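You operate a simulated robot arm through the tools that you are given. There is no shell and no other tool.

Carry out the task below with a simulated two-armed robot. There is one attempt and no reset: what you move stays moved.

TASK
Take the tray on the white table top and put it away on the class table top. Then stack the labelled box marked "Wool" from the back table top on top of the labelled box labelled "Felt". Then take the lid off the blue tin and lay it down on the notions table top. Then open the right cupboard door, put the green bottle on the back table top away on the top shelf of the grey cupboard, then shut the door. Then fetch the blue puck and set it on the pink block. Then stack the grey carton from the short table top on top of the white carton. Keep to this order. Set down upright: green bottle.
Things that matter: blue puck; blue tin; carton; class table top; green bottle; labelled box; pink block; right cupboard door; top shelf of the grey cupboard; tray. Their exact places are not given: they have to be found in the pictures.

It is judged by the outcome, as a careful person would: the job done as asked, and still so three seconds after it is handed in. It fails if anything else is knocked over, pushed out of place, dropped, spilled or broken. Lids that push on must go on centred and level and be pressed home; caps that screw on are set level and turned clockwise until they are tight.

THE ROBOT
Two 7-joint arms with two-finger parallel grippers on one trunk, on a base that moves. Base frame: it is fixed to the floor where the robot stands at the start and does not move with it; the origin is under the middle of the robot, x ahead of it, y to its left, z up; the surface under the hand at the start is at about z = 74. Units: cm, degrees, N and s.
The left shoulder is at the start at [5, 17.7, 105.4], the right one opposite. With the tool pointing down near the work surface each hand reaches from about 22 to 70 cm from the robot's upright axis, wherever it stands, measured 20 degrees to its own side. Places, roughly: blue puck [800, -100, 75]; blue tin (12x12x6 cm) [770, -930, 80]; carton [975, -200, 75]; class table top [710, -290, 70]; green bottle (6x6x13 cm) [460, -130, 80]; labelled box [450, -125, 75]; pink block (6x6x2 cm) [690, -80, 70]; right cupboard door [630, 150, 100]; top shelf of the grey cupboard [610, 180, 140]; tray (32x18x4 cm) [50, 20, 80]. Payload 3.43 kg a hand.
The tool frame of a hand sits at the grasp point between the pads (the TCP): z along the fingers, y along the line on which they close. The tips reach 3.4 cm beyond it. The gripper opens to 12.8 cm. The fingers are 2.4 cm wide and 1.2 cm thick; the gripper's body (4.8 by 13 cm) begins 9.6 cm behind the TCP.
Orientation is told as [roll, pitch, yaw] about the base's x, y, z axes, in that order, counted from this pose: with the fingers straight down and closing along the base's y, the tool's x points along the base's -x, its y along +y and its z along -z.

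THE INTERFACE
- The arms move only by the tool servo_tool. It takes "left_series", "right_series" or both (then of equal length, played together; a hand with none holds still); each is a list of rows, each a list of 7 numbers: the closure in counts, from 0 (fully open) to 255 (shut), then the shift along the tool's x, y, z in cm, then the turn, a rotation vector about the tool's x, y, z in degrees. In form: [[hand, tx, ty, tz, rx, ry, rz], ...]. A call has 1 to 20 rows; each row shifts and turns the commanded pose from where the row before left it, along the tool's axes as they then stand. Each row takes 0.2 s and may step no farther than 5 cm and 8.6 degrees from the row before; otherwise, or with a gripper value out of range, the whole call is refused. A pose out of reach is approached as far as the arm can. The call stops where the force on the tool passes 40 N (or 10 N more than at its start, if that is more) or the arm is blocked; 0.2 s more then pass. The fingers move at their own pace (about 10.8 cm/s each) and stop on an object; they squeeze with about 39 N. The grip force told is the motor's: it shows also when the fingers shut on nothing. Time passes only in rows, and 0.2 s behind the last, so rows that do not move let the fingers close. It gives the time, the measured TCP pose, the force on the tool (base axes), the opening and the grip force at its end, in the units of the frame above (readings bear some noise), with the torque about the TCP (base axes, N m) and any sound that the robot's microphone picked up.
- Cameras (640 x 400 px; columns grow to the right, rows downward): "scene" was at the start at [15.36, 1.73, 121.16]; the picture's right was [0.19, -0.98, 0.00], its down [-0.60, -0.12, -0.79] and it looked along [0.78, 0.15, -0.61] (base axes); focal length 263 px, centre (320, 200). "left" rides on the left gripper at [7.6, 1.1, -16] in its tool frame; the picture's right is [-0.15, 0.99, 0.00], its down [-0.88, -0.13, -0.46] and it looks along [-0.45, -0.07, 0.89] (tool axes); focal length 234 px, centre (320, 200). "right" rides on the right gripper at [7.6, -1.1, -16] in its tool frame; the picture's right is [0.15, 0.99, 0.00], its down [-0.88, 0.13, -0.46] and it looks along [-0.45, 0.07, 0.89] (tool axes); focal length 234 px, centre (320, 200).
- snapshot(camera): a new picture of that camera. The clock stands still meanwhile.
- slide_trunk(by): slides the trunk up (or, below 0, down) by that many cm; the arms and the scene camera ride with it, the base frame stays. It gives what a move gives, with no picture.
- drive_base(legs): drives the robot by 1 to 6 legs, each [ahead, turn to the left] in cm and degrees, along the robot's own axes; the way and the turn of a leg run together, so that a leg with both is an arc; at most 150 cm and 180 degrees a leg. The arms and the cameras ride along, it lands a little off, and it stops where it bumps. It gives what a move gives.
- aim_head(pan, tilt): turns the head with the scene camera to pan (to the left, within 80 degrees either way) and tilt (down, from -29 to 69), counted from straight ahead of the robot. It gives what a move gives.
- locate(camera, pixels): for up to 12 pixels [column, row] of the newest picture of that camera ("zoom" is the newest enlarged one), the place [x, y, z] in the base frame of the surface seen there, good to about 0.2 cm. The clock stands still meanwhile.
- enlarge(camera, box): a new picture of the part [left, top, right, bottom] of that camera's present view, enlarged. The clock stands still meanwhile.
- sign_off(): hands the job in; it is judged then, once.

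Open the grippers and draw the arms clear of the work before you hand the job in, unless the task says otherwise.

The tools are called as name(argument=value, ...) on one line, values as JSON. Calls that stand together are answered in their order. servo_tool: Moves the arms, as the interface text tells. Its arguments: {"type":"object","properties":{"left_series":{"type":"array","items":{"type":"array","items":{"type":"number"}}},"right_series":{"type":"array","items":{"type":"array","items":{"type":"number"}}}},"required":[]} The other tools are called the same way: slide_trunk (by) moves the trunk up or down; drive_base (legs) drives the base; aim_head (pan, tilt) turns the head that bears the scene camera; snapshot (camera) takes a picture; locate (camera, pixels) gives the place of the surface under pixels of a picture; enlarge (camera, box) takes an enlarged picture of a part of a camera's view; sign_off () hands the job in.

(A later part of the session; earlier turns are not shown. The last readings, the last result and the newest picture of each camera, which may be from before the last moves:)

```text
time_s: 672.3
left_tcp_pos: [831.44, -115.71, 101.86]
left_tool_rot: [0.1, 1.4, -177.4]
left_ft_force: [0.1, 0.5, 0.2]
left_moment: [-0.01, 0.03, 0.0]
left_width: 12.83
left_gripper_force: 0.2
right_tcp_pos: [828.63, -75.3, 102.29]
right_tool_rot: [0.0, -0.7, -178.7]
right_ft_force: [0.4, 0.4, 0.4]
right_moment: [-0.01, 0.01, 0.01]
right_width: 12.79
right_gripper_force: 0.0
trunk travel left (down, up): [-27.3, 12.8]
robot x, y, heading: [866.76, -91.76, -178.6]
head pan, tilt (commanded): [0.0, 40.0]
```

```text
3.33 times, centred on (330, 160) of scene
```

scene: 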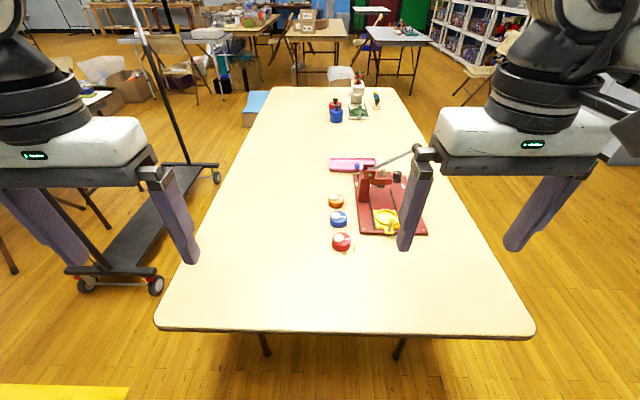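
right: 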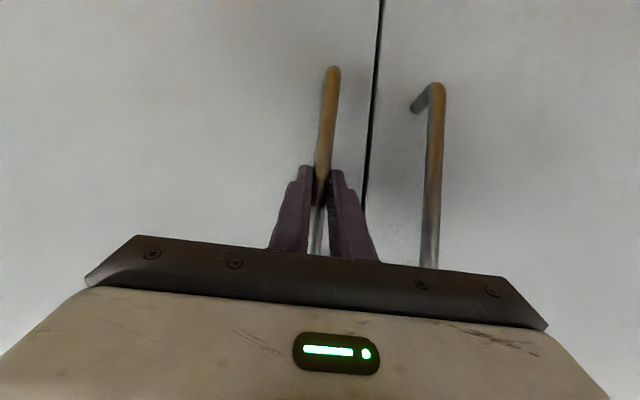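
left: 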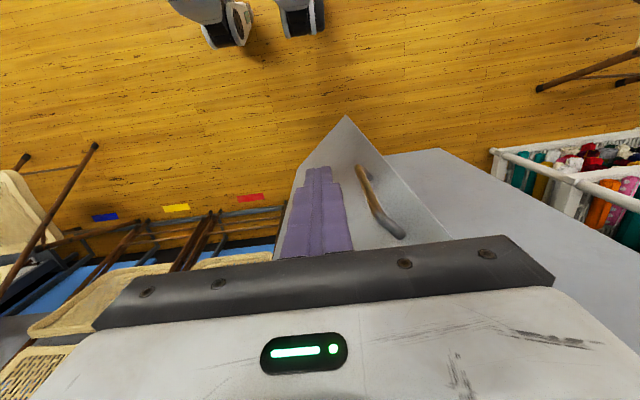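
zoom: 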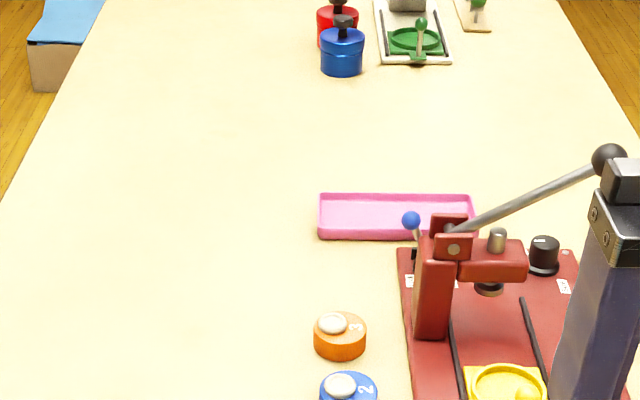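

Three pucks: orange, blue, red. I zoom on the blue one and locate it.

enlarge(camera="scene", box=[300, 180, 400, 260])

locate(camera="zoom", pixels=[[190, 190], [170, 200], [230, 200], [190, 225], [185, 175], [240, 190], [195, 245], [190, 110], [205, 310], [285, 200], [265, 150], [190, 255]])

```text
5.00 times, centred on (350, 220) of scene
```

zoom: 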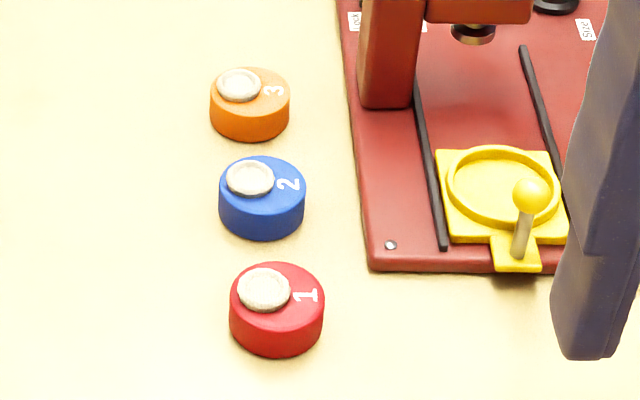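

```text
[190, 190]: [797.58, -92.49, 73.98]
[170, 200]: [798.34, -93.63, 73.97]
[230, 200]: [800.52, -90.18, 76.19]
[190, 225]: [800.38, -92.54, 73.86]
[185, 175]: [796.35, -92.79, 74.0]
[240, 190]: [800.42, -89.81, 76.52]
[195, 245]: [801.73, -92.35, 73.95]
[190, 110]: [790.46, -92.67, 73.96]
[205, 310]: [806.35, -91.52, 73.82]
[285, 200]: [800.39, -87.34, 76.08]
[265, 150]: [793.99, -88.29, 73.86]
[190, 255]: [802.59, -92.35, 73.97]
```

I locate more points on the blue puck.

locate(camera="zoom", pixels=[[275, 180], [250, 178], [223, 195], [303, 190], [263, 210], [263, 232], [263, 162], [290, 170], [263, 238], [250, 100], [275, 300], [360, 180]])

```text
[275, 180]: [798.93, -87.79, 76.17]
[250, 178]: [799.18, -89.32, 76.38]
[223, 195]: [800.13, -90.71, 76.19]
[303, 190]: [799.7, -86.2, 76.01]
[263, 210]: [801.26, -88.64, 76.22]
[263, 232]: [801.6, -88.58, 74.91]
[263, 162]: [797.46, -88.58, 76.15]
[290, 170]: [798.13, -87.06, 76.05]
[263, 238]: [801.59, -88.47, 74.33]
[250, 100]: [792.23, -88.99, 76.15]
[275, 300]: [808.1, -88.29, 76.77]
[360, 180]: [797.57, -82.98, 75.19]
```

Blue puck: centre (799.4,-88.5), diameter ≈4.7, top z≈76.2, between orange and red pucks; 2.6 cm from the press plate. I'll grip it along y with the right hand. First drive 10 cm closer.

drive_base(legs=[[10, 0]])

servo_tool(right_series=[[120, -3.2, 2.1, 0.5, 0, 0, 0], [120, -3.2, 2.1, 0.5, 0, 0, 0], [120, -3.2, 2.1, 0.5, 0, 0, 0], [120, -3.2, 2.1, 0.5, 0, 0, 0], [120, -3.2, 2.1, 0.5, 0, 0, 0], [120, -3.2, 2.1, 0.5, 0, 0, 0], [120, 0, 0, 0, 0, 0, 0]])

snapshot(camera="right")

snapshot(camera="scene")

```text
time_s: 673.5
left_tcp_pos: [821.48, -116.26, 102.0]
left_tool_rot: [0.1, 1.3, -177.4]
left_ft_force: [-0.3, -0.9, 0.1]
left_moment: [0.02, -0.01, 0.01]
left_width: 12.81
left_gripper_force: 0.0
right_tcp_pos: [818.84, -75.57, 102.21]
right_tool_rot: [0.0, -0.7, -178.4]
right_ft_force: [-0.9, -0.4, -0.3]
right_moment: [0.0, 0.0, 0.0]
right_width: 12.8
right_gripper_force: 0.1
trunk travel left (down, up): [-27.3, 12.8]
robot x, y, heading: [856.83, -92.47, -178.2]
head pan, tilt (commanded): [0.0, 40.0]
```

```text
time_s: 675.0
left_tcp_pos: [821.6, -115.98, 101.94]
left_tool_rot: [0.1, 1.3, -177.3]
left_ft_force: [-0.5, -0.1, -0.3]
left_moment: [0.0, 0.02, 0.0]
left_width: 12.8
left_gripper_force: 0.0
right_tcp_pos: [799.89, -88.81, 99.54]
right_tool_rot: [0.0, -0.8, -178.3]
right_ft_force: [0.5, -0.8, 0.7]
right_moment: [-0.05, -0.01, 0.01]
right_width: 6.75
right_gripper_force: 0.1
trunk travel left (down, up): [-27.3, 12.8]
robot x, y, heading: [856.92, -92.33, -178.6]
head pan, tilt (commanded): [0.0, 40.0]
```

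```text
taken
```

right: 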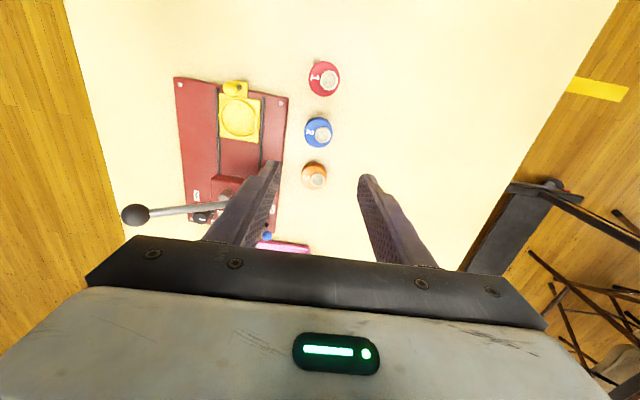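

```text
taken
```

scene: 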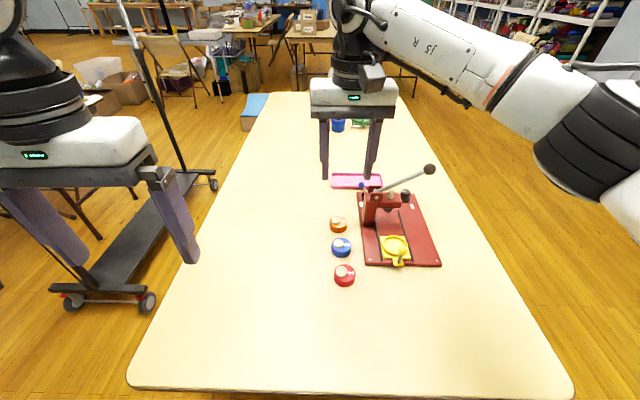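

The blue puck is right under the TCP. I narrow the opening to 6.2 cm, level the hand and descend to z≈83 to check.

servo_tool(right_series=[[132, 0, -0.2, 2.5, 0, 0.8, 0], [132, 0.3, 0, 3, 0, 0, 0], [132, 0, 0, 3, 0, 0, 0], [132, 0, 0, 3, 0, 0, 0], [132, 0, 0, 3, 0, 0, 0], [132, 0, 0, 2, 0, 0, 0], [132, 0, 0, 0, 0, 0, 0]])

snapshot(camera="right")

enlarge(camera="scene", box=[290, 170, 450, 290])

```text
time_s: 676.6
left_tcp_pos: [821.61, -116.11, 101.92]
left_tool_rot: [0.0, 1.4, -177.4]
left_ft_force: [0.1, -0.2, 0.1]
left_moment: [0.01, 0.05, 0.02]
left_width: 12.81
left_gripper_force: 0.1
right_tcp_pos: [800.03, -88.51, 82.97]
right_tool_rot: [0.0, 0.1, -178.5]
right_ft_force: [0.2, -0.7, 1.0]
right_moment: [0.03, -0.02, -0.01]
right_width: 6.17
right_gripper_force: 0.2
trunk travel left (down, up): [-27.3, 12.8]
robot x, y, heading: [856.71, -92.47, -178.6]
head pan, tilt (commanded): [0.0, 40.0]
```

```text
taken
```

right: 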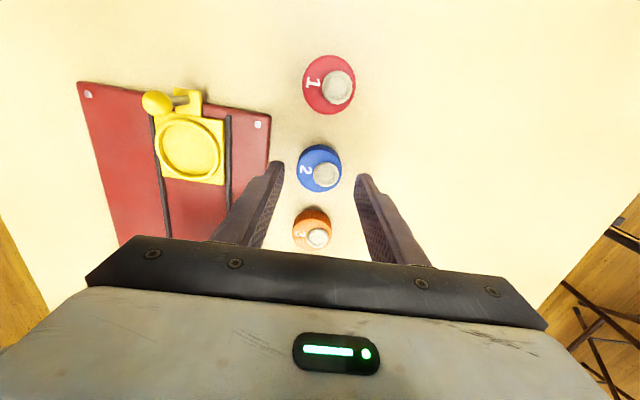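

```text
3.33 times, centred on (370, 230) of scene
```

zoom: 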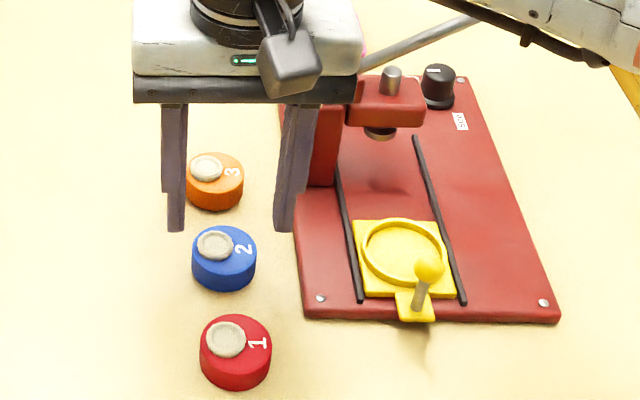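

Centred. I shift 0.4 cm forward and descend to z≈77.9, then close.

servo_tool(right_series=[[132, -0.4, 0, 1.5, 0, 0, 0], [132, 0, 0, 1.5, 0, 0, 0], [132, 0, 0, 1.2, 0, 0, 0], [132, 0, 0, 0.9, 0, 0, 0], [132, 0, 0, 0, 0, 0, 0]])

enlarge(camera="right", box=[220, 80, 420, 240])

enlarge(camera="scene", box=[290, 170, 450, 290])

```text
time_s: 677.9
left_tcp_pos: [821.56, -116.05, 102.01]
left_tool_rot: [0.1, 1.3, -177.3]
left_ft_force: [0.0, 0.1, -0.2]
left_moment: [0.01, -0.01, -0.01]
left_width: 12.78
left_gripper_force: 0.0
right_tcp_pos: [799.76, -88.62, 77.97]
right_tool_rot: [0.0, 0.1, -178.5]
right_ft_force: [0.2, 0.0, -0.3]
right_moment: [-0.01, 0.0, 0.03]
right_width: 6.16
right_gripper_force: 0.1
trunk travel left (down, up): [-27.3, 12.8]
robot x, y, heading: [856.53, -92.17, -178.3]
head pan, tilt (commanded): [0.0, 40.0]
```

```text
2.50 times, centred on (320, 160) of right
```

zoom: 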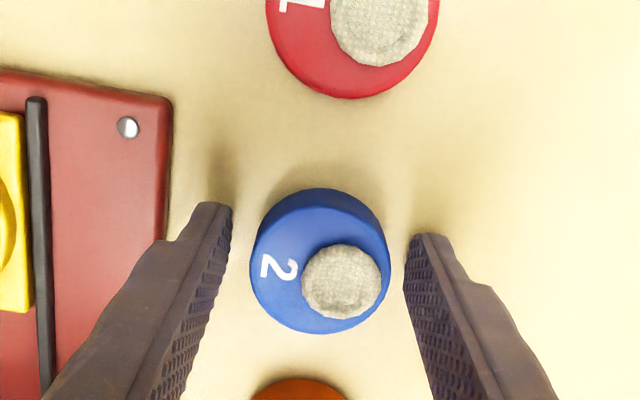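

```text
3.33 times, centred on (370, 230) of scene
```

zoom: 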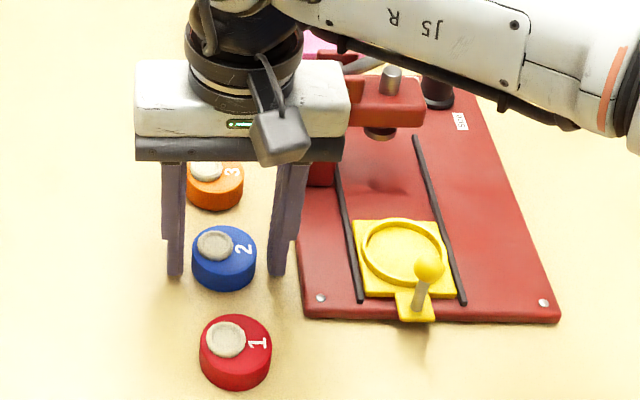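

The puck is centred between the fingers, no contact. I close and lift slightly.

servo_tool(right_series=[[170, 0, 0, 0, 0, 0, 0], [255, 0, 0, 0, 0, 0, 0], [255, 0, 0, 0, 0, 0, 0], [255, 0, 0, -0.5, 0, 0, 0], [255, 0, 0, -1, 0, 0, 0], [255, 0, 0, -2, 0, 0, 0], [255, 0, 0, -3, 0, 0, 0], [255, 0, 0, -4, 0, 0, 0], [255, 0, 0, -4, 0, 0, 0], [255, 0, 0, -4, 0, 0, 0], [255, 0, 0, -3, 0, 0, 0], [255, 0, 0, 0, 0, 0, 0]])

snapshot(camera="right")

snapshot(camera="scene")

```text
time_s: 680.5
left_tcp_pos: [821.59, -116.07, 101.88]
left_tool_rot: [0.1, 1.4, -177.3]
left_ft_force: [0.2, 0.8, 0.5]
left_moment: [-0.05, 0.02, 0.04]
left_width: 12.8
left_gripper_force: 0.1
right_tcp_pos: [799.77, -88.53, 99.66]
right_tool_rot: [-0.1, 0.2, -178.5]
right_ft_force: [0.7, 0.5, -0.4]
right_moment: [0.0, -0.04, 0.01]
right_width: 4.56
right_gripper_force: 39.0
trunk travel left (down, up): [-27.3, 12.8]
robot x, y, heading: [856.85, -92.07, -178.1]
head pan, tilt (commanded): [0.0, 40.0]
```

```text
taken
```

right: 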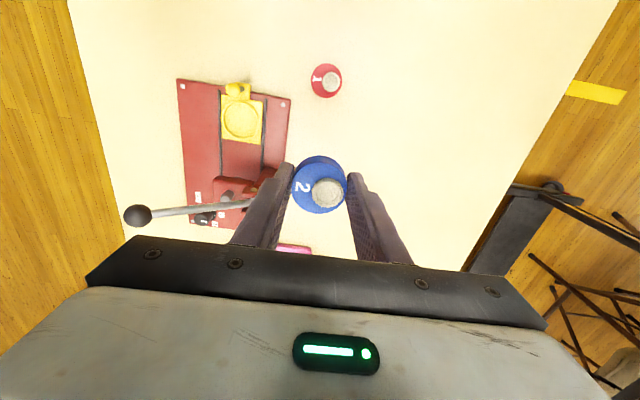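

```text
taken
```

scene: 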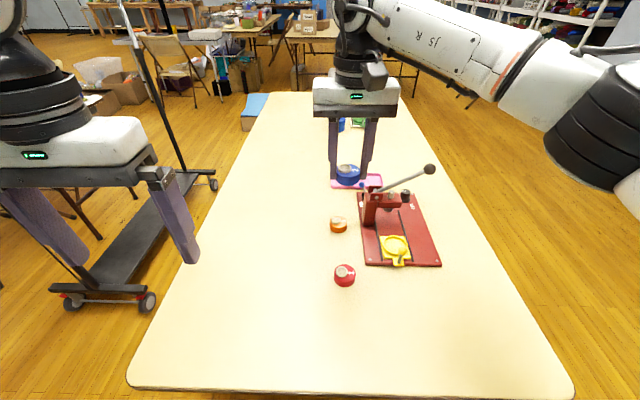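

The blue puck is gripped and lifted; the others are undisturbed. I retract it over clear space and drive around to the table's near side by the pink block.

servo_tool(right_series=[[255, 4, 0, -1, 0, 0, 0], [255, 4, 0, -1, 0, 0, 0], [255, 4, 0, -1, 0, 0, 0], [255, 4, 0, 0, 0, 0, 0], [255, 0, 0, 0, 0, 0, 0]])

drive_base(legs=[[-27, 0], [0, -90], [102, 0], [0, 88], [90, 0], [92, 0]])

aim_head(pan=60, tilt=30)

snapshot(camera="scene")

```text
time_s: 681.6
left_tcp_pos: [821.66, -115.99, 101.86]
left_tool_rot: [0.0, 1.2, -177.3]
left_ft_force: [0.3, -0.1, 0.5]
left_moment: [-0.01, -0.01, 0.0]
left_width: 12.82
left_gripper_force: 0.2
right_tcp_pos: [815.74, -88.11, 102.49]
right_tool_rot: [0.1, 0.1, -178.6]
right_ft_force: [-0.3, -0.6, -1.5]
right_moment: [-0.01, 0.01, -0.02]
right_width: 4.55
right_gripper_force: 38.5
trunk travel left (down, up): [-27.3, 12.8]
robot x, y, heading: [857.1, -92.17, -178.4]
head pan, tilt (commanded): [0.0, 40.0]
```

```text
time_s: 704.8
left_tcp_pos: [663.77, -15.67, 102.03]
left_tool_rot: [0.0, 1.3, -177.5]
left_ft_force: [0.3, 0.3, 0.3]
left_moment: [0.0, 0.0, 0.02]
left_width: 12.8
left_gripper_force: 0.1
right_tcp_pos: [657.87, 12.1, 102.51]
right_tool_rot: [0.0, 0.1, -178.7]
right_ft_force: [0.1, 0.2, -0.9]
right_moment: [0.03, -0.01, 0.01]
right_width: 4.5
right_gripper_force: 38.6
trunk travel left (down, up): [-27.3, 12.8]
robot x, y, heading: [699.31, 8.01, -178.8]
head pan, tilt (commanded): [0.0, 40.0]
```

```text
time_s: 706.1
left_tcp_pos: [663.69, -15.8, 101.84]
left_tool_rot: [0.1, 1.3, -177.4]
left_ft_force: [-0.4, -0.9, 0.4]
left_moment: [0.01, 0.01, -0.03]
left_width: 12.79
left_gripper_force: 0.1
right_tcp_pos: [657.74, 12.18, 102.57]
right_tool_rot: [-0.1, 0.1, -178.7]
right_ft_force: [-0.1, -0.8, -0.9]
right_moment: [-0.01, 0.0, 0.01]
right_width: 4.56
right_gripper_force: 39.3
trunk travel left (down, up): [-27.3, 12.8]
robot x, y, heading: [698.68, 7.81, -178.6]
head pan, tilt (commanded): [60.0, 30.0]
```

```text
taken
```

scene: 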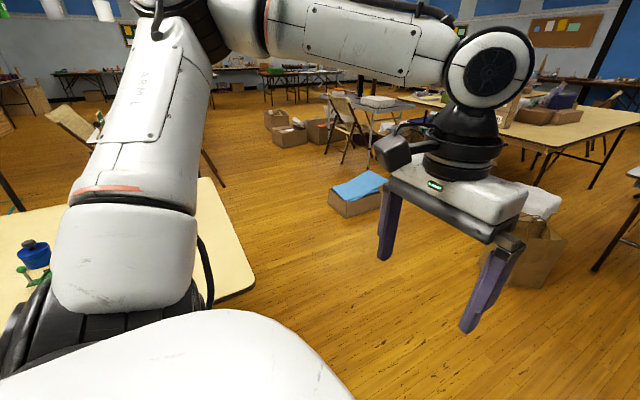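

I turn left to face the table.

drive_base(legs=[[0, 88.7]])

aim_head(pan=0, tilt=40)

snapshot(camera="scene")

enlarge(camera="scene", box=[240, 120, 440, 270])

```text
time_s: 710.2
left_tcp_pos: [721.18, -28.53, 101.85]
left_tool_rot: [0.1, 1.3, -90.1]
left_ft_force: [0.2, -0.3, 0.0]
left_moment: [-0.05, 0.0, -0.02]
left_width: 12.83
left_gripper_force: 0.0
right_tcp_pos: [693.08, -33.18, 102.57]
right_tool_rot: [0.0, 0.1, -91.3]
right_ft_force: [0.7, 0.1, -0.4]
right_moment: [-0.01, 0.02, -0.01]
right_width: 4.57
right_gripper_force: 39.3
trunk travel left (down, up): [-27.3, 12.8]
robot x, y, heading: [698.92, 8.21, -91.2]
head pan, tilt (commanded): [60.0, 30.0]
```

```text
time_s: 711.5
left_tcp_pos: [721.25, -28.37, 101.93]
left_tool_rot: [0.1, 1.4, -90.2]
left_ft_force: [-0.5, -0.8, -0.5]
left_moment: [0.03, 0.01, 0.01]
left_width: 12.79
left_gripper_force: 0.1
right_tcp_pos: [693.17, -33.08, 102.43]
right_tool_rot: [0.0, 0.1, -91.2]
right_ft_force: [-0.8, -0.1, -0.7]
right_moment: [-0.02, 0.02, 0.01]
right_width: 4.58
right_gripper_force: 38.9
trunk travel left (down, up): [-27.3, 12.8]
robot x, y, heading: [699.41, 8.2, -91.3]
head pan, tilt (commanded): [0.0, 40.0]
```

```text
taken
```

scene: 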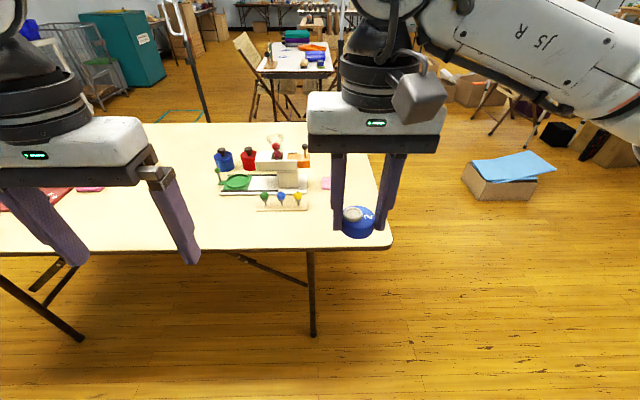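

```text
2.67 times, centred on (340, 195) of scene
```

zoom: 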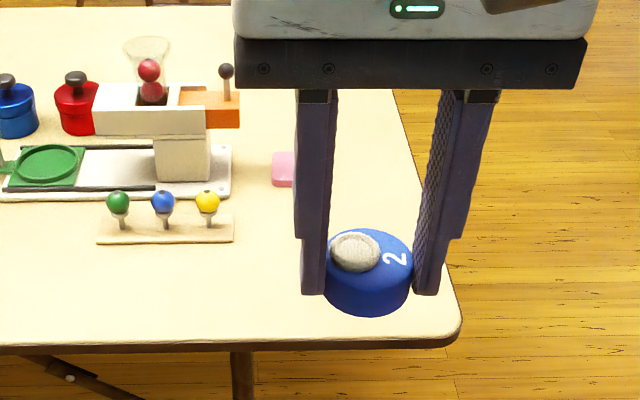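

I locate the hopper height and the visible part of the pink block.

locate(camera="zoom", pixels=[[148, 42], [226, 70], [283, 160], [275, 180], [207, 200], [162, 100], [460, 330], [395, 95], [245, 235], [290, 185]])

drive_base(legs=[[27, 0]])

snapshot(camera="scene")

snapshot(camera="right")

```text
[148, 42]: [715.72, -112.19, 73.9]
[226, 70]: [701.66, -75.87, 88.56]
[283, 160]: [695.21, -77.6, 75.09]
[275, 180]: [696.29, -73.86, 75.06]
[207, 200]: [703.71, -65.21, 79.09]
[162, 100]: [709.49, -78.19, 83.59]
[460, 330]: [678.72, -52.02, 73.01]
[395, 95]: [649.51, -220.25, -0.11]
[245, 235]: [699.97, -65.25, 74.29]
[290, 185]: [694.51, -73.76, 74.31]
```

```text
time_s: 713.4
left_tcp_pos: [720.55, -55.19, 101.93]
left_tool_rot: [0.0, 1.3, -90.3]
left_ft_force: [0.5, 0.0, 0.8]
left_moment: [0.02, -0.01, 0.0]
left_width: 12.8
left_gripper_force: 0.1
right_tcp_pos: [692.45, -59.75, 102.5]
right_tool_rot: [0.0, 0.1, -91.4]
right_ft_force: [0.0, -0.1, 0.0]
right_moment: [0.02, 0.02, -0.01]
right_width: 4.59
right_gripper_force: 39.0
trunk travel left (down, up): [-27.3, 12.8]
robot x, y, heading: [698.7, -18.53, -91.2]
head pan, tilt (commanded): [0.0, 40.0]
```

```text
taken
```

scene: 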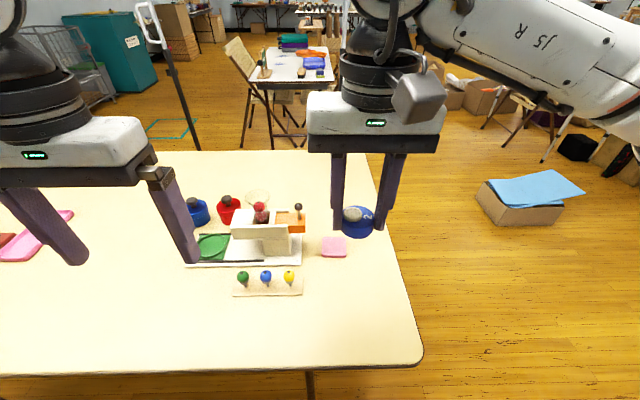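

```text
taken
```

right: 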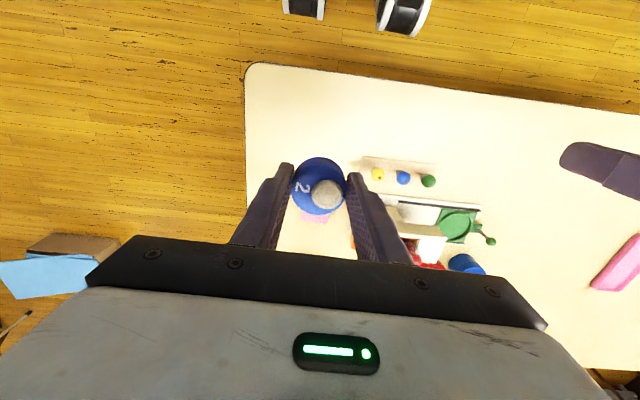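

The pink block is now in clear view at (333,247). I zoom and locate its corners.

enlarge(camera="scene", box=[280, 190, 400, 280])

locate(camera="zoom", pixels=[[225, 262], [345, 262], [222, 338], [352, 338], [285, 300], [220, 350], [350, 350], [285, 262], [222, 300], [350, 300]])

```text
4.44 times, centred on (340, 235) of scene
```

zoom: 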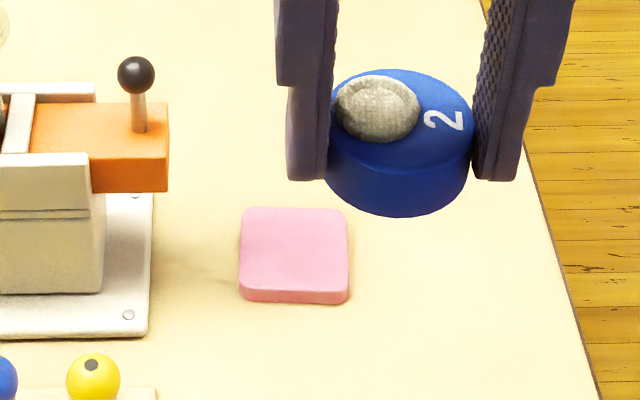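

```text
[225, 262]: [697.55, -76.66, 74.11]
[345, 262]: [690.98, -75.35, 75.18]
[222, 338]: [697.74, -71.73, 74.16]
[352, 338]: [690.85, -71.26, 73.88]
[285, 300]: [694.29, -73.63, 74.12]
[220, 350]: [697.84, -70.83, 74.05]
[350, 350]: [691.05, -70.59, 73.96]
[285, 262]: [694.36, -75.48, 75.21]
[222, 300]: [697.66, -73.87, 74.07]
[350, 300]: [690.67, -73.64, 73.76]
```

I locate the block's actual top corners and the puck's rim.

locate(camera="zoom", pixels=[[247, 214], [340, 215], [345, 285], [245, 284], [295, 250], [400, 95], [350, 160], [450, 160], [400, 210], [400, 75], [460, 110], [345, 115]])

```text
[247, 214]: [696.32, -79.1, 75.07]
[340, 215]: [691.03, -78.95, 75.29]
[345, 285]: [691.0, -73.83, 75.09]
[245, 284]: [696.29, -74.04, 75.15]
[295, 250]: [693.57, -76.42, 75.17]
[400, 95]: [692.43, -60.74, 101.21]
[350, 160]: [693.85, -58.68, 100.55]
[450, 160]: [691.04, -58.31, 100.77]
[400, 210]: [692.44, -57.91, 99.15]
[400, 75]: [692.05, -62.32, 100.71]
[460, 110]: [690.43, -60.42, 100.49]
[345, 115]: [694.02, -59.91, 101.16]
```

Block top: centre (693.65,-76.5), z 75.2. With the present yaw the gripper would pass within 5 mm of the orange lever's ball, so I turn the hand 90° clockwise first.

servo_tool(right_series=[[255, 0, 0, 0, 0, 0, 8.2], [255, 0, 0, 0, 0, 0, 8.2], [255, 0, 0, 0, 0, 0, 8.2], [255, 0, 0, 0, 0, 0, 8.2], [255, 0, 0, 0, 0, 0, 8.2], [255, 0, 0, 0, 0, 0, 8.2], [255, 0, 0, 0, 0, 0, 8.2], [255, 0, 0, 0, 0, 0, 8.2], [255, 0, 0, 0, 0, 0, 8.2], [255, 0, 0, 0, 0, 0, 8.2], [255, 0, 0, 0, 0, 0, 7.0], [255, 0, 0, 0, 0, 0, 0]])

snapshot(camera="scene")

snapshot(camera="right")

```text
time_s: 716.0
left_tcp_pos: [720.57, -55.18, 101.96]
left_tool_rot: [0.0, 1.3, -90.2]
left_ft_force: [0.2, -0.9, -0.3]
left_moment: [0.0, -0.01, 0.01]
left_width: 12.81
left_gripper_force: 0.1
right_tcp_pos: [692.44, -59.71, 102.56]
right_tool_rot: [-0.1, -0.1, 179.5]
right_ft_force: [0.1, 0.7, -0.8]
right_moment: [-0.03, 0.03, 0.01]
right_width: 4.57
right_gripper_force: 39.8
trunk travel left (down, up): [-27.3, 12.8]
robot x, y, heading: [698.49, -18.99, -91.1]
head pan, tilt (commanded): [0.0, 40.0]
```

```text
taken
```

scene: 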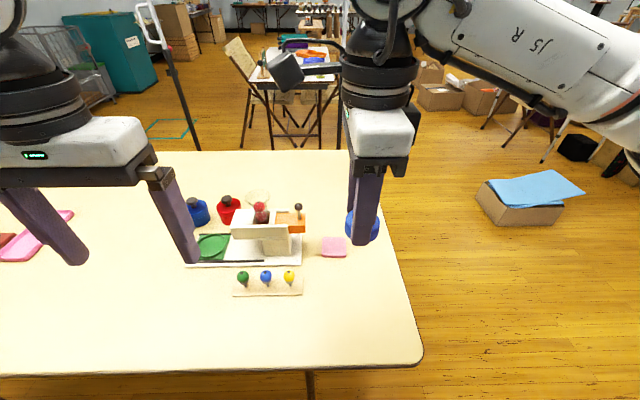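

```text
taken
```

right: 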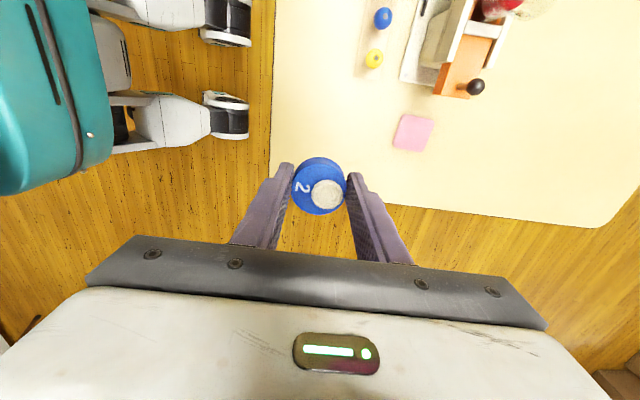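

The camera box is now on the far side from the lever at height. I move over the block.

servo_tool(right_series=[[255, 0.27, 2.8, 0, 0, 0, 0], [255, 0.27, 2.8, 0, 0, 0, 0], [255, 0.27, 2.8, 0, 0, 0, 0], [255, 0.27, 2.8, 0, 0, 0, 0], [255, 0.27, 2.8, 0, 0, 0, 0], [255, 0.27, 2.8, 0, 0, 0, 0], [255, 0, 0, 2.5, 0, 0, 0], [255, 0, 0, 2.5, 0, 0, 0], [255, 0, 0, 2.5, 0, 0, 0], [255, 0, 0, 2.5, 0, 0, 0], [255, 0, 0, 0, 0, 0, 0]])

snapshot(camera="right")

enlarge(camera="scene", box=[260, 150, 420, 270])

```text
time_s: 718.4
left_tcp_pos: [720.53, -55.2, 101.91]
left_tool_rot: [0.1, 1.4, -90.2]
left_ft_force: [0.9, -0.2, 0.4]
left_moment: [-0.01, -0.01, 0.0]
left_width: 12.79
left_gripper_force: 0.1
right_tcp_pos: [694.05, -76.6, 92.51]
right_tool_rot: [-0.1, -0.1, 179.6]
right_ft_force: [-0.9, -0.6, -0.8]
right_moment: [-0.03, 0.0, 0.0]
right_width: 4.56
right_gripper_force: 39.0
trunk travel left (down, up): [-27.3, 12.8]
robot x, y, heading: [698.62, -18.16, -91.2]
head pan, tilt (commanded): [0.0, 40.0]
```

```text
taken
```

right: 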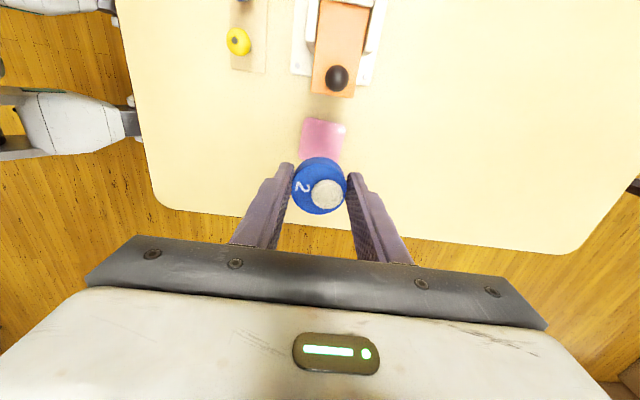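

```text
3.33 times, centred on (340, 210) of scene
```

zoom: 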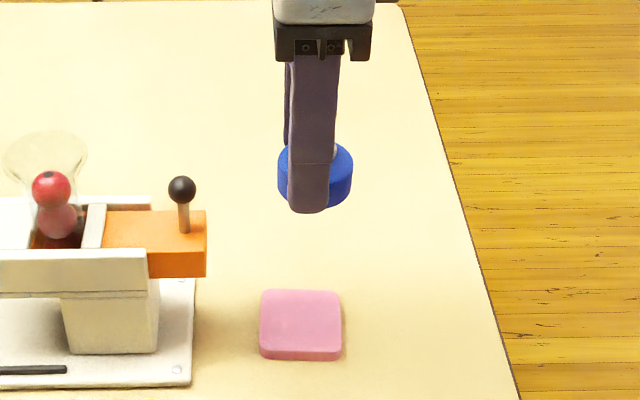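

I check the block's corners in the right-hand picture for alignment.

locate(camera="right", pixels=[[304, 121], [342, 125], [301, 150], [341, 152], [322, 130], [345, 135], [299, 135]])

```text
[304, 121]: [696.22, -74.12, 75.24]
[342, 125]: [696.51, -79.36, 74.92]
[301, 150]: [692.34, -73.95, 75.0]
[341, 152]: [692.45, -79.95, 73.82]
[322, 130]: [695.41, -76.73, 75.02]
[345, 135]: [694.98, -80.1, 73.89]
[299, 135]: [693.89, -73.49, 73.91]
```

Block centre ≈ (693.7,-76.6), matching the puck. I descend to just above it, then feel for contact.

servo_tool(right_series=[[255, 0, 0, 3, 0, 0, 0], [255, 0, 0, 3, 0, 0, 0], [255, 0, 0, 3, 0, 0, 0], [255, 0, 0, 2, 0, 0, 0], [255, 0, 0, 1.3, 0, 0, 0], [255, 0, 0, 0.5, 0, 0, 0], [255, 0, 0, 0.2, 0, 0, 0], [255, 0, 0, 0, 0, 0, 0]])

enlarge(camera="scene", box=[260, 170, 420, 290])

```text
time_s: 720.2
left_tcp_pos: [720.65, -55.12, 101.94]
left_tool_rot: [0.1, 1.3, -90.1]
left_ft_force: [-0.7, -0.3, 0.5]
left_moment: [0.02, 0.01, 0.03]
left_width: 12.79
left_gripper_force: 0.0
right_tcp_pos: [694.04, -76.48, 79.43]
right_tool_rot: [-0.2, -0.1, 179.7]
right_ft_force: [-0.2, -0.6, -0.5]
right_moment: [0.0, 0.02, -0.02]
right_width: 4.56
right_gripper_force: 39.2
trunk travel left (down, up): [-27.3, 12.8]
robot x, y, heading: [698.12, -18.77, -91.6]
head pan, tilt (commanded): [0.0, 40.0]
```

```text
3.33 times, centred on (340, 230) of scene
```

zoom: 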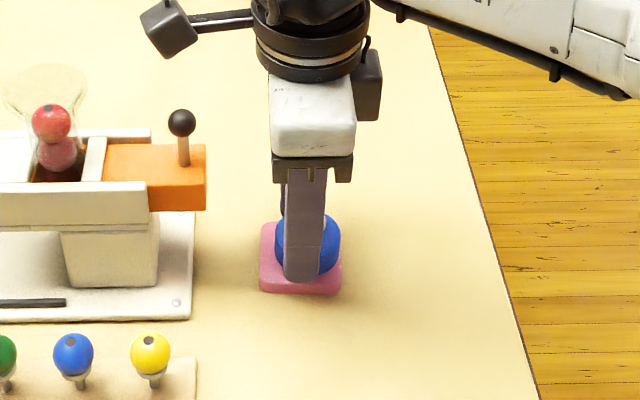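

I verify the puck's position relative to the block by locating both.

enlarge(camera="scene", box=[315, 225, 375, 270])

locate(camera="zoom", pixels=[[90, 190], [265, 190], [70, 290], [275, 300], [230, 150], [90, 240], [262, 240], [60, 240], [180, 310], [45, 110], [240, 250], [275, 270]])

```text
8.89 times, centred on (345, 248) of scene
```

zoom: 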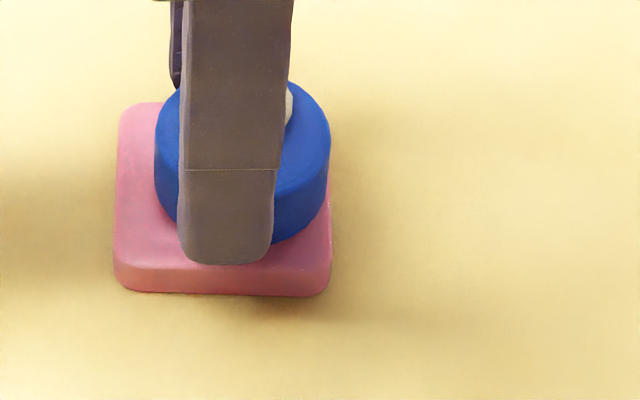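

```text
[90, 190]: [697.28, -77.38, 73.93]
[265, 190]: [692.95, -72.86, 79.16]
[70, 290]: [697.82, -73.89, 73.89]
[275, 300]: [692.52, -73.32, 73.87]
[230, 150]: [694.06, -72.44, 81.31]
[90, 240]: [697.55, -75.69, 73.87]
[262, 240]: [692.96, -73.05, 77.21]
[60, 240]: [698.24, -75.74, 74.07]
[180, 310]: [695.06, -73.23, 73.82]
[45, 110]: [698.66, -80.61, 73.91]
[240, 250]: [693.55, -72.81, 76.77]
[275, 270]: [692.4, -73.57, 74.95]
```

The puck sits about 0.5 cm toward -x and 0.25 cm too far. I correct that and lower until contact.

servo_tool(right_series=[[255, 0.5, -0.25, 0, 0, 0, 0], [255, 0, 0, 0.15, 0, 0, 0], [255, 0, 0, 0.15, 0, 0, 0], [255, 0, 0, 0, 0, 0, 0]])

enlarge(camera="scene", box=[315, 225, 375, 270])

```text
time_s: 721.2
left_tcp_pos: [720.56, -55.14, 101.9]
left_tool_rot: [0.2, 1.1, -90.2]
left_ft_force: [-0.2, 0.7, 0.5]
left_moment: [0.0, -0.01, 0.03]
left_width: 12.78
left_gripper_force: 0.1
right_tcp_pos: [694.38, -76.3, 79.28]
right_tool_rot: [-0.1, 0.0, 179.6]
right_ft_force: [-0.3, 0.7, 5.2]
right_moment: [0.06, 0.06, 0.0]
right_width: 4.57
right_gripper_force: 39.3
trunk travel left (down, up): [-27.3, 12.8]
robot x, y, heading: [698.59, -18.87, -91.0]
head pan, tilt (commanded): [0.0, 40.0]
```

```text
8.89 times, centred on (345, 248) of scene
```

zoom: 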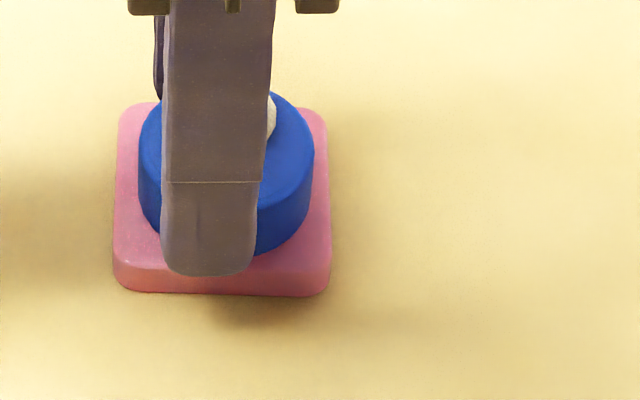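

Centred and in contact (5 N). I open and lift away.

servo_tool(right_series=[[150, 0, 0, 0, 0, 0, 0], [130, 0, 0, 0, 0, 0, 0], [115, 0, 0, 0, 0, 0, 0], [115, 0, 0, 0, 0, 0, 0], [115, 0, 0, -1, 0, 0, 0], [115, 0, 0, -3, 0, 0, 0], [115, 0, 0, -4, 0, 0, 0], [115, 0, 0, -4, 0, 0, 0], [115, 0, 0, -4, 0, 0, 0], [115, 0, 0, -4, 0, 0, 0], [115, 0, 0, 0, 0, 0, 0]])

enlarge(camera="scene", box=[280, 190, 400, 280])

```text
time_s: 723.6
left_tcp_pos: [720.59, -55.14, 101.88]
left_tool_rot: [0.1, 1.3, -90.2]
left_ft_force: [0.1, 0.8, -0.4]
left_moment: [0.0, -0.01, 0.0]
left_width: 12.81
left_gripper_force: 0.0
right_tcp_pos: [694.46, -76.37, 99.48]
right_tool_rot: [-0.1, 0.1, 179.7]
right_ft_force: [0.0, 0.3, -0.1]
right_moment: [-0.02, -0.02, -0.01]
right_width: 7.01
right_gripper_force: 0.0
trunk travel left (down, up): [-27.3, 12.8]
robot x, y, heading: [698.71, -18.24, -91.3]
head pan, tilt (commanded): [0.0, 40.0]
```

```text
4.44 times, centred on (340, 235) of scene
```

zoom: 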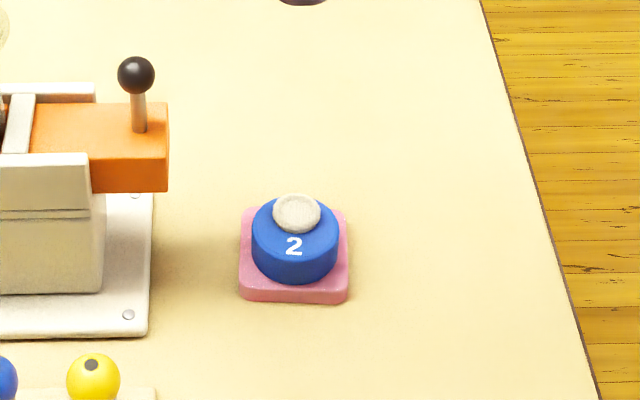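

The blue puck sits centred on the pink block: task 5 done. I restore the right hand, back off, and drive toward the short table with the cartons.

servo_tool(right_series=[[0, 0, -4, -1, 0, 0, 0], [0, 0, -4, 0, 0, 0, 0], [0, 0, -4, 0, 0, 0, 0], [0, 0, -4, 0, 0, 0, 0], [0, 0, -4, 0, 0, 0, 0], [0, 0, 0, 0, 0, 0, -8.2], [0, 0, 0, 0, 0, 0, -8.2], [0, 0, 0, 0, 0, 0, -8.2], [0, 0, 0, 0, 0, 0, -8.2], [0, 0, 0, 0, 0, 0, -8.2], [0, 0, 0, 0, 0, 0, -8.2], [0, 0, 0, 0, 0, 0, -8.2], [0, 0, 0, 0, 0, 0, -8.2], [0, 0, 0, 0, 0, 0, -8.2], [0, 0, 0, 0, 0, 0, -8.2], [0, 0, 0, 0, 0, 0, -8.2], [0, 0, 0, 0, 0, 0, 0]])

drive_base(legs=[[-27, 0], [0, 91], [95, 0], [95, 0], [0, -90]])

aim_head(pan=25, tilt=20)

snapshot(camera="scene")

```text
time_s: 727.2
left_tcp_pos: [720.71, -55.26, 101.88]
left_tool_rot: [0.1, 1.3, -90.2]
left_ft_force: [-0.2, 0.3, 0.1]
left_moment: [-0.01, -0.01, 0.0]
left_width: 12.79
left_gripper_force: 0.1
right_tcp_pos: [694.76, -56.3, 100.26]
right_tool_rot: [0.0, 0.0, -90.0]
right_ft_force: [-0.3, 0.0, -0.6]
right_moment: [-0.01, 0.02, -0.01]
right_width: 12.8
right_gripper_force: 0.0
trunk travel left (down, up): [-27.3, 12.8]
robot x, y, heading: [698.74, -18.92, -91.4]
head pan, tilt (commanded): [0.0, 40.0]
```

```text
time_s: 745.9
left_tcp_pos: [911.1, -24.09, 101.85]
left_tool_rot: [0.2, 1.3, -88.3]
left_ft_force: [0.7, 0.2, 0.7]
left_moment: [0.02, 0.0, -0.01]
left_width: 12.81
left_gripper_force: 0.1
right_tcp_pos: [885.22, -25.91, 100.29]
right_tool_rot: [0.2, 0.1, -88.3]
right_ft_force: [0.0, 0.4, -0.4]
right_moment: [0.03, 0.02, -0.02]
right_width: 12.81
right_gripper_force: 0.0
trunk travel left (down, up): [-27.3, 12.8]
robot x, y, heading: [887.99, 11.85, -89.5]
head pan, tilt (commanded): [0.0, 40.0]
```

```text
time_s: 746.8
left_tcp_pos: [911.15, -23.93, 101.96]
left_tool_rot: [0.1, 1.4, -88.3]
left_ft_force: [-0.4, -0.1, -0.3]
left_moment: [-0.01, 0.01, 0.0]
left_width: 12.8
left_gripper_force: 0.1
right_tcp_pos: [885.2, -25.97, 100.28]
right_tool_rot: [0.0, 0.0, -88.2]
right_ft_force: [-0.1, -0.3, 0.3]
right_moment: [-0.01, 0.03, 0.0]
right_width: 12.79
right_gripper_force: 0.0
trunk travel left (down, up): [-27.3, 12.8]
robot x, y, heading: [888.11, 11.93, -89.5]
head pan, tilt (commanded): [25.0, 20.0]
```

```text
taken
```

scene: 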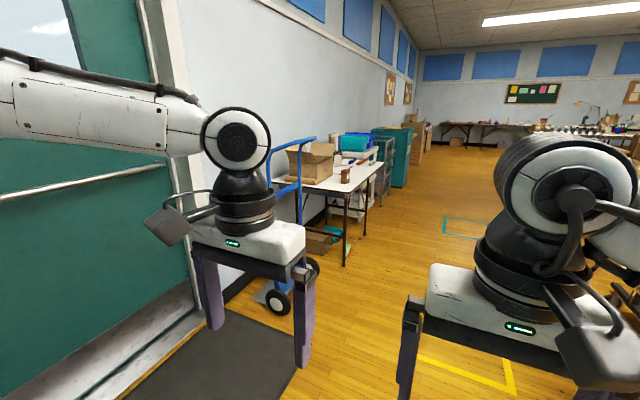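

I drive south 210 cm and turn left to face the short table.

drive_base(legs=[[105, 0], [105, 0], [0, 89]])

aim_head(pan=0, tilt=25)

snapshot(camera="scene")

enlarge(camera="scene", box=[220, 100, 420, 225])

```text
time_s: 761.0
left_tcp_pos: [926.54, -172.66, 101.93]
left_tool_rot: [0.1, 1.3, 2.2]
left_ft_force: [-0.2, -0.3, 0.4]
left_moment: [-0.01, 0.02, -0.03]
left_width: 12.79
left_gripper_force: 0.1
right_tcp_pos: [928.69, -198.71, 100.26]
right_tool_rot: [-0.1, 0.1, 2.3]
right_ft_force: [-0.5, -0.9, 0.5]
right_moment: [-0.02, 0.0, 0.02]
right_width: 12.8
right_gripper_force: 0.1
trunk travel left (down, up): [-27.3, 12.8]
robot x, y, heading: [891.11, -196.04, 1.2]
head pan, tilt (commanded): [25.0, 20.0]
```

```text
time_s: 761.9
left_tcp_pos: [926.55, -172.73, 101.89]
left_tool_rot: [0.2, 1.2, 2.3]
left_ft_force: [0.3, 1.0, 0.3]
left_moment: [0.0, 0.03, 0.01]
left_width: 12.8
left_gripper_force: 0.0
right_tcp_pos: [928.77, -198.7, 100.29]
right_tool_rot: [0.0, 0.2, 2.3]
right_ft_force: [-0.2, -0.5, -0.5]
right_moment: [0.03, 0.0, 0.0]
right_width: 12.78
right_gripper_force: 0.1
trunk travel left (down, up): [-27.3, 12.8]
robot x, y, heading: [891.13, -196.65, 1.3]
head pan, tilt (commanded): [0.0, 25.0]
```

```text
taken
```

scene: 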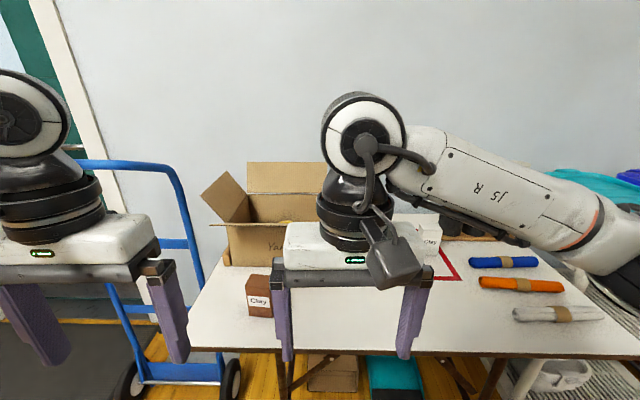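

```text
3.20 times, centred on (320, 162) of scene
```

zoom: 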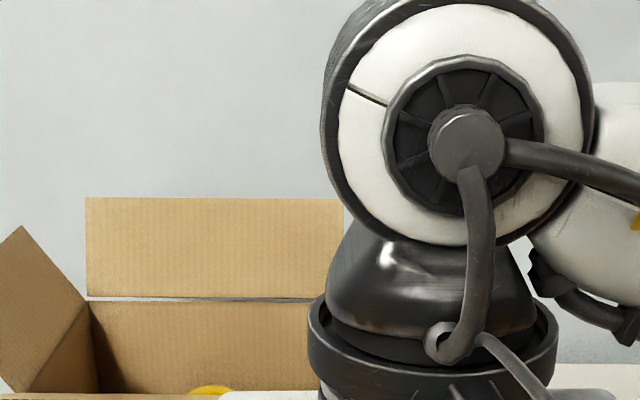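

My right arm hides the cartons. I move it right and raise the trunk 10 cm for a better view.

servo_tool(right_series=[[0, 1.5, -4, 0, 0, 0, 0], [0, 1.5, -4, 0, 0, 0, 0], [0, 1.5, -4, 0, 0, 0, 0], [0, 1.5, -4, 0, 0, 0, 0], [0, 0, -4, 0, 0, 0, 0], [0, 0, -4, 0, 0, 0, 0]])

slide_trunk(by=10)

aim_head(pan=-5, tilt=35)

snapshot(camera="scene")

enlarge(camera="scene", box=[200, 90, 420, 240])

```text
time_s: 763.3
left_tcp_pos: [926.6, -172.7, 101.98]
left_tool_rot: [0.1, 1.3, 2.3]
left_ft_force: [-0.3, 0.5, -0.1]
left_moment: [0.03, 0.02, -0.01]
left_width: 12.77
left_gripper_force: 0.0
right_tcp_pos: [923.81, -222.89, 100.2]
right_tool_rot: [0.1, 0.1, 2.4]
right_ft_force: [-0.4, -0.5, -0.5]
right_moment: [0.01, -0.02, 0.01]
right_width: 12.81
right_gripper_force: 0.0
trunk travel left (down, up): [-27.3, 12.8]
robot x, y, heading: [890.83, -196.06, 1.0]
head pan, tilt (commanded): [0.0, 25.0]
```

```text
time_s: 764.6
left_tcp_pos: [926.57, -172.83, 112.11]
left_tool_rot: [0.2, 1.4, 2.4]
left_ft_force: [0.2, 0.1, 0.0]
left_moment: [0.0, 0.01, 0.0]
left_width: 12.77
left_gripper_force: 0.1
right_tcp_pos: [923.85, -222.89, 110.17]
right_tool_rot: [0.0, 0.1, 2.3]
right_ft_force: [-0.6, -0.4, 0.1]
right_moment: [0.03, -0.02, 0.0]
right_width: 12.81
right_gripper_force: 0.1
trunk travel left (down, up): [-37.3, 2.8]
robot x, y, heading: [891.26, -196.43, 1.2]
head pan, tilt (commanded): [0.0, 25.0]
```

```text
time_s: 765.3
left_tcp_pos: [926.53, -172.73, 111.94]
left_tool_rot: [0.1, 1.2, 2.3]
left_ft_force: [1.1, -0.9, -0.4]
left_moment: [-0.03, 0.0, -0.02]
left_width: 12.8
left_gripper_force: 0.0
right_tcp_pos: [923.79, -222.86, 110.21]
right_tool_rot: [0.1, 0.1, 2.3]
right_ft_force: [0.2, 0.0, 0.1]
right_moment: [-0.01, 0.0, 0.0]
right_width: 12.78
right_gripper_force: 0.0
trunk travel left (down, up): [-37.3, 2.8]
robot x, y, heading: [891.18, -196.3, 1.2]
head pan, tilt (commanded): [-5.0, 35.0]
```

```text
taken
```

scene: 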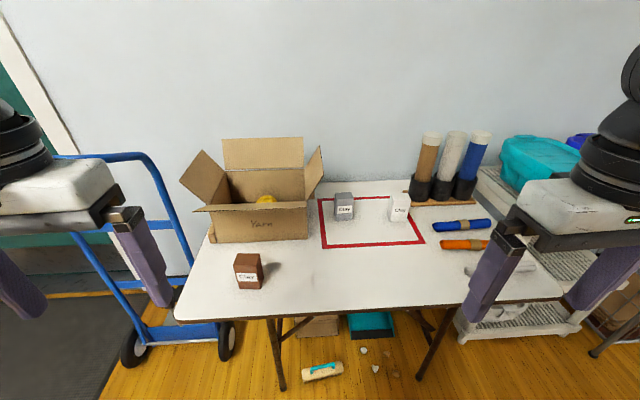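

```text
2.67 times, centred on (310, 165) of scene
```

zoom: 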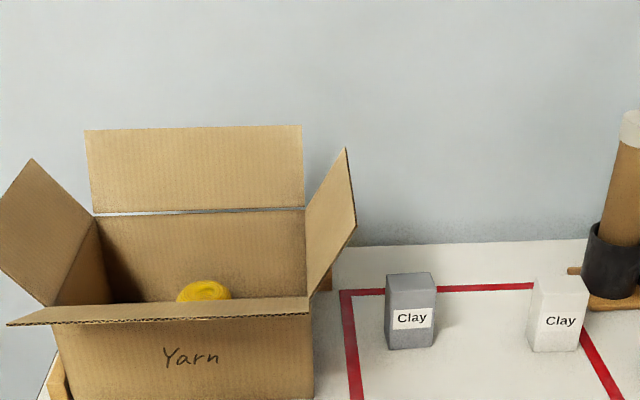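

Grey and white cartons are visible in the red-marked square. I zoom in and locate their corners.

enlarge(camera="scene", box=[320, 170, 430, 240])

locate(camera="zoom", pixels=[[85, 170], [193, 168], [90, 132], [190, 128], [92, 292], [193, 285], [405, 172], [515, 172], [415, 138], [520, 138], [405, 290], [505, 295]])

```text
5.71 times, centred on (375, 205) of scene
```

zoom: 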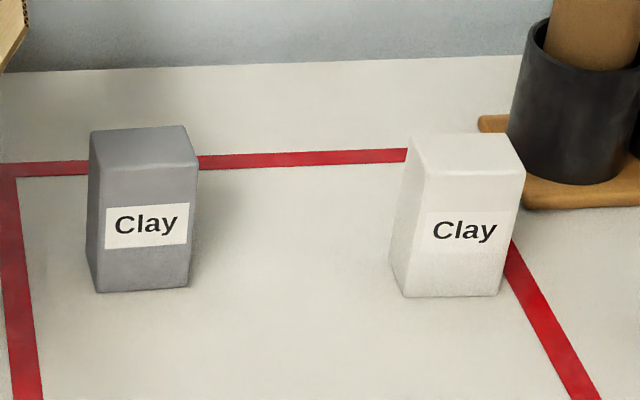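

```text
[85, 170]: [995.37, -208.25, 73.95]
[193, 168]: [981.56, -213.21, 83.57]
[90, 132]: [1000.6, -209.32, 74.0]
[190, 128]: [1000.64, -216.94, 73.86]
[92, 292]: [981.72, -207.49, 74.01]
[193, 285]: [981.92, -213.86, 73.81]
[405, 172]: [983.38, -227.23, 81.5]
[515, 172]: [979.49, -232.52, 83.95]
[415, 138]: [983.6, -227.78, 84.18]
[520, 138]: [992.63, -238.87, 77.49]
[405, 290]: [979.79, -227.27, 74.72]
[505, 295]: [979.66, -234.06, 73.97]
```

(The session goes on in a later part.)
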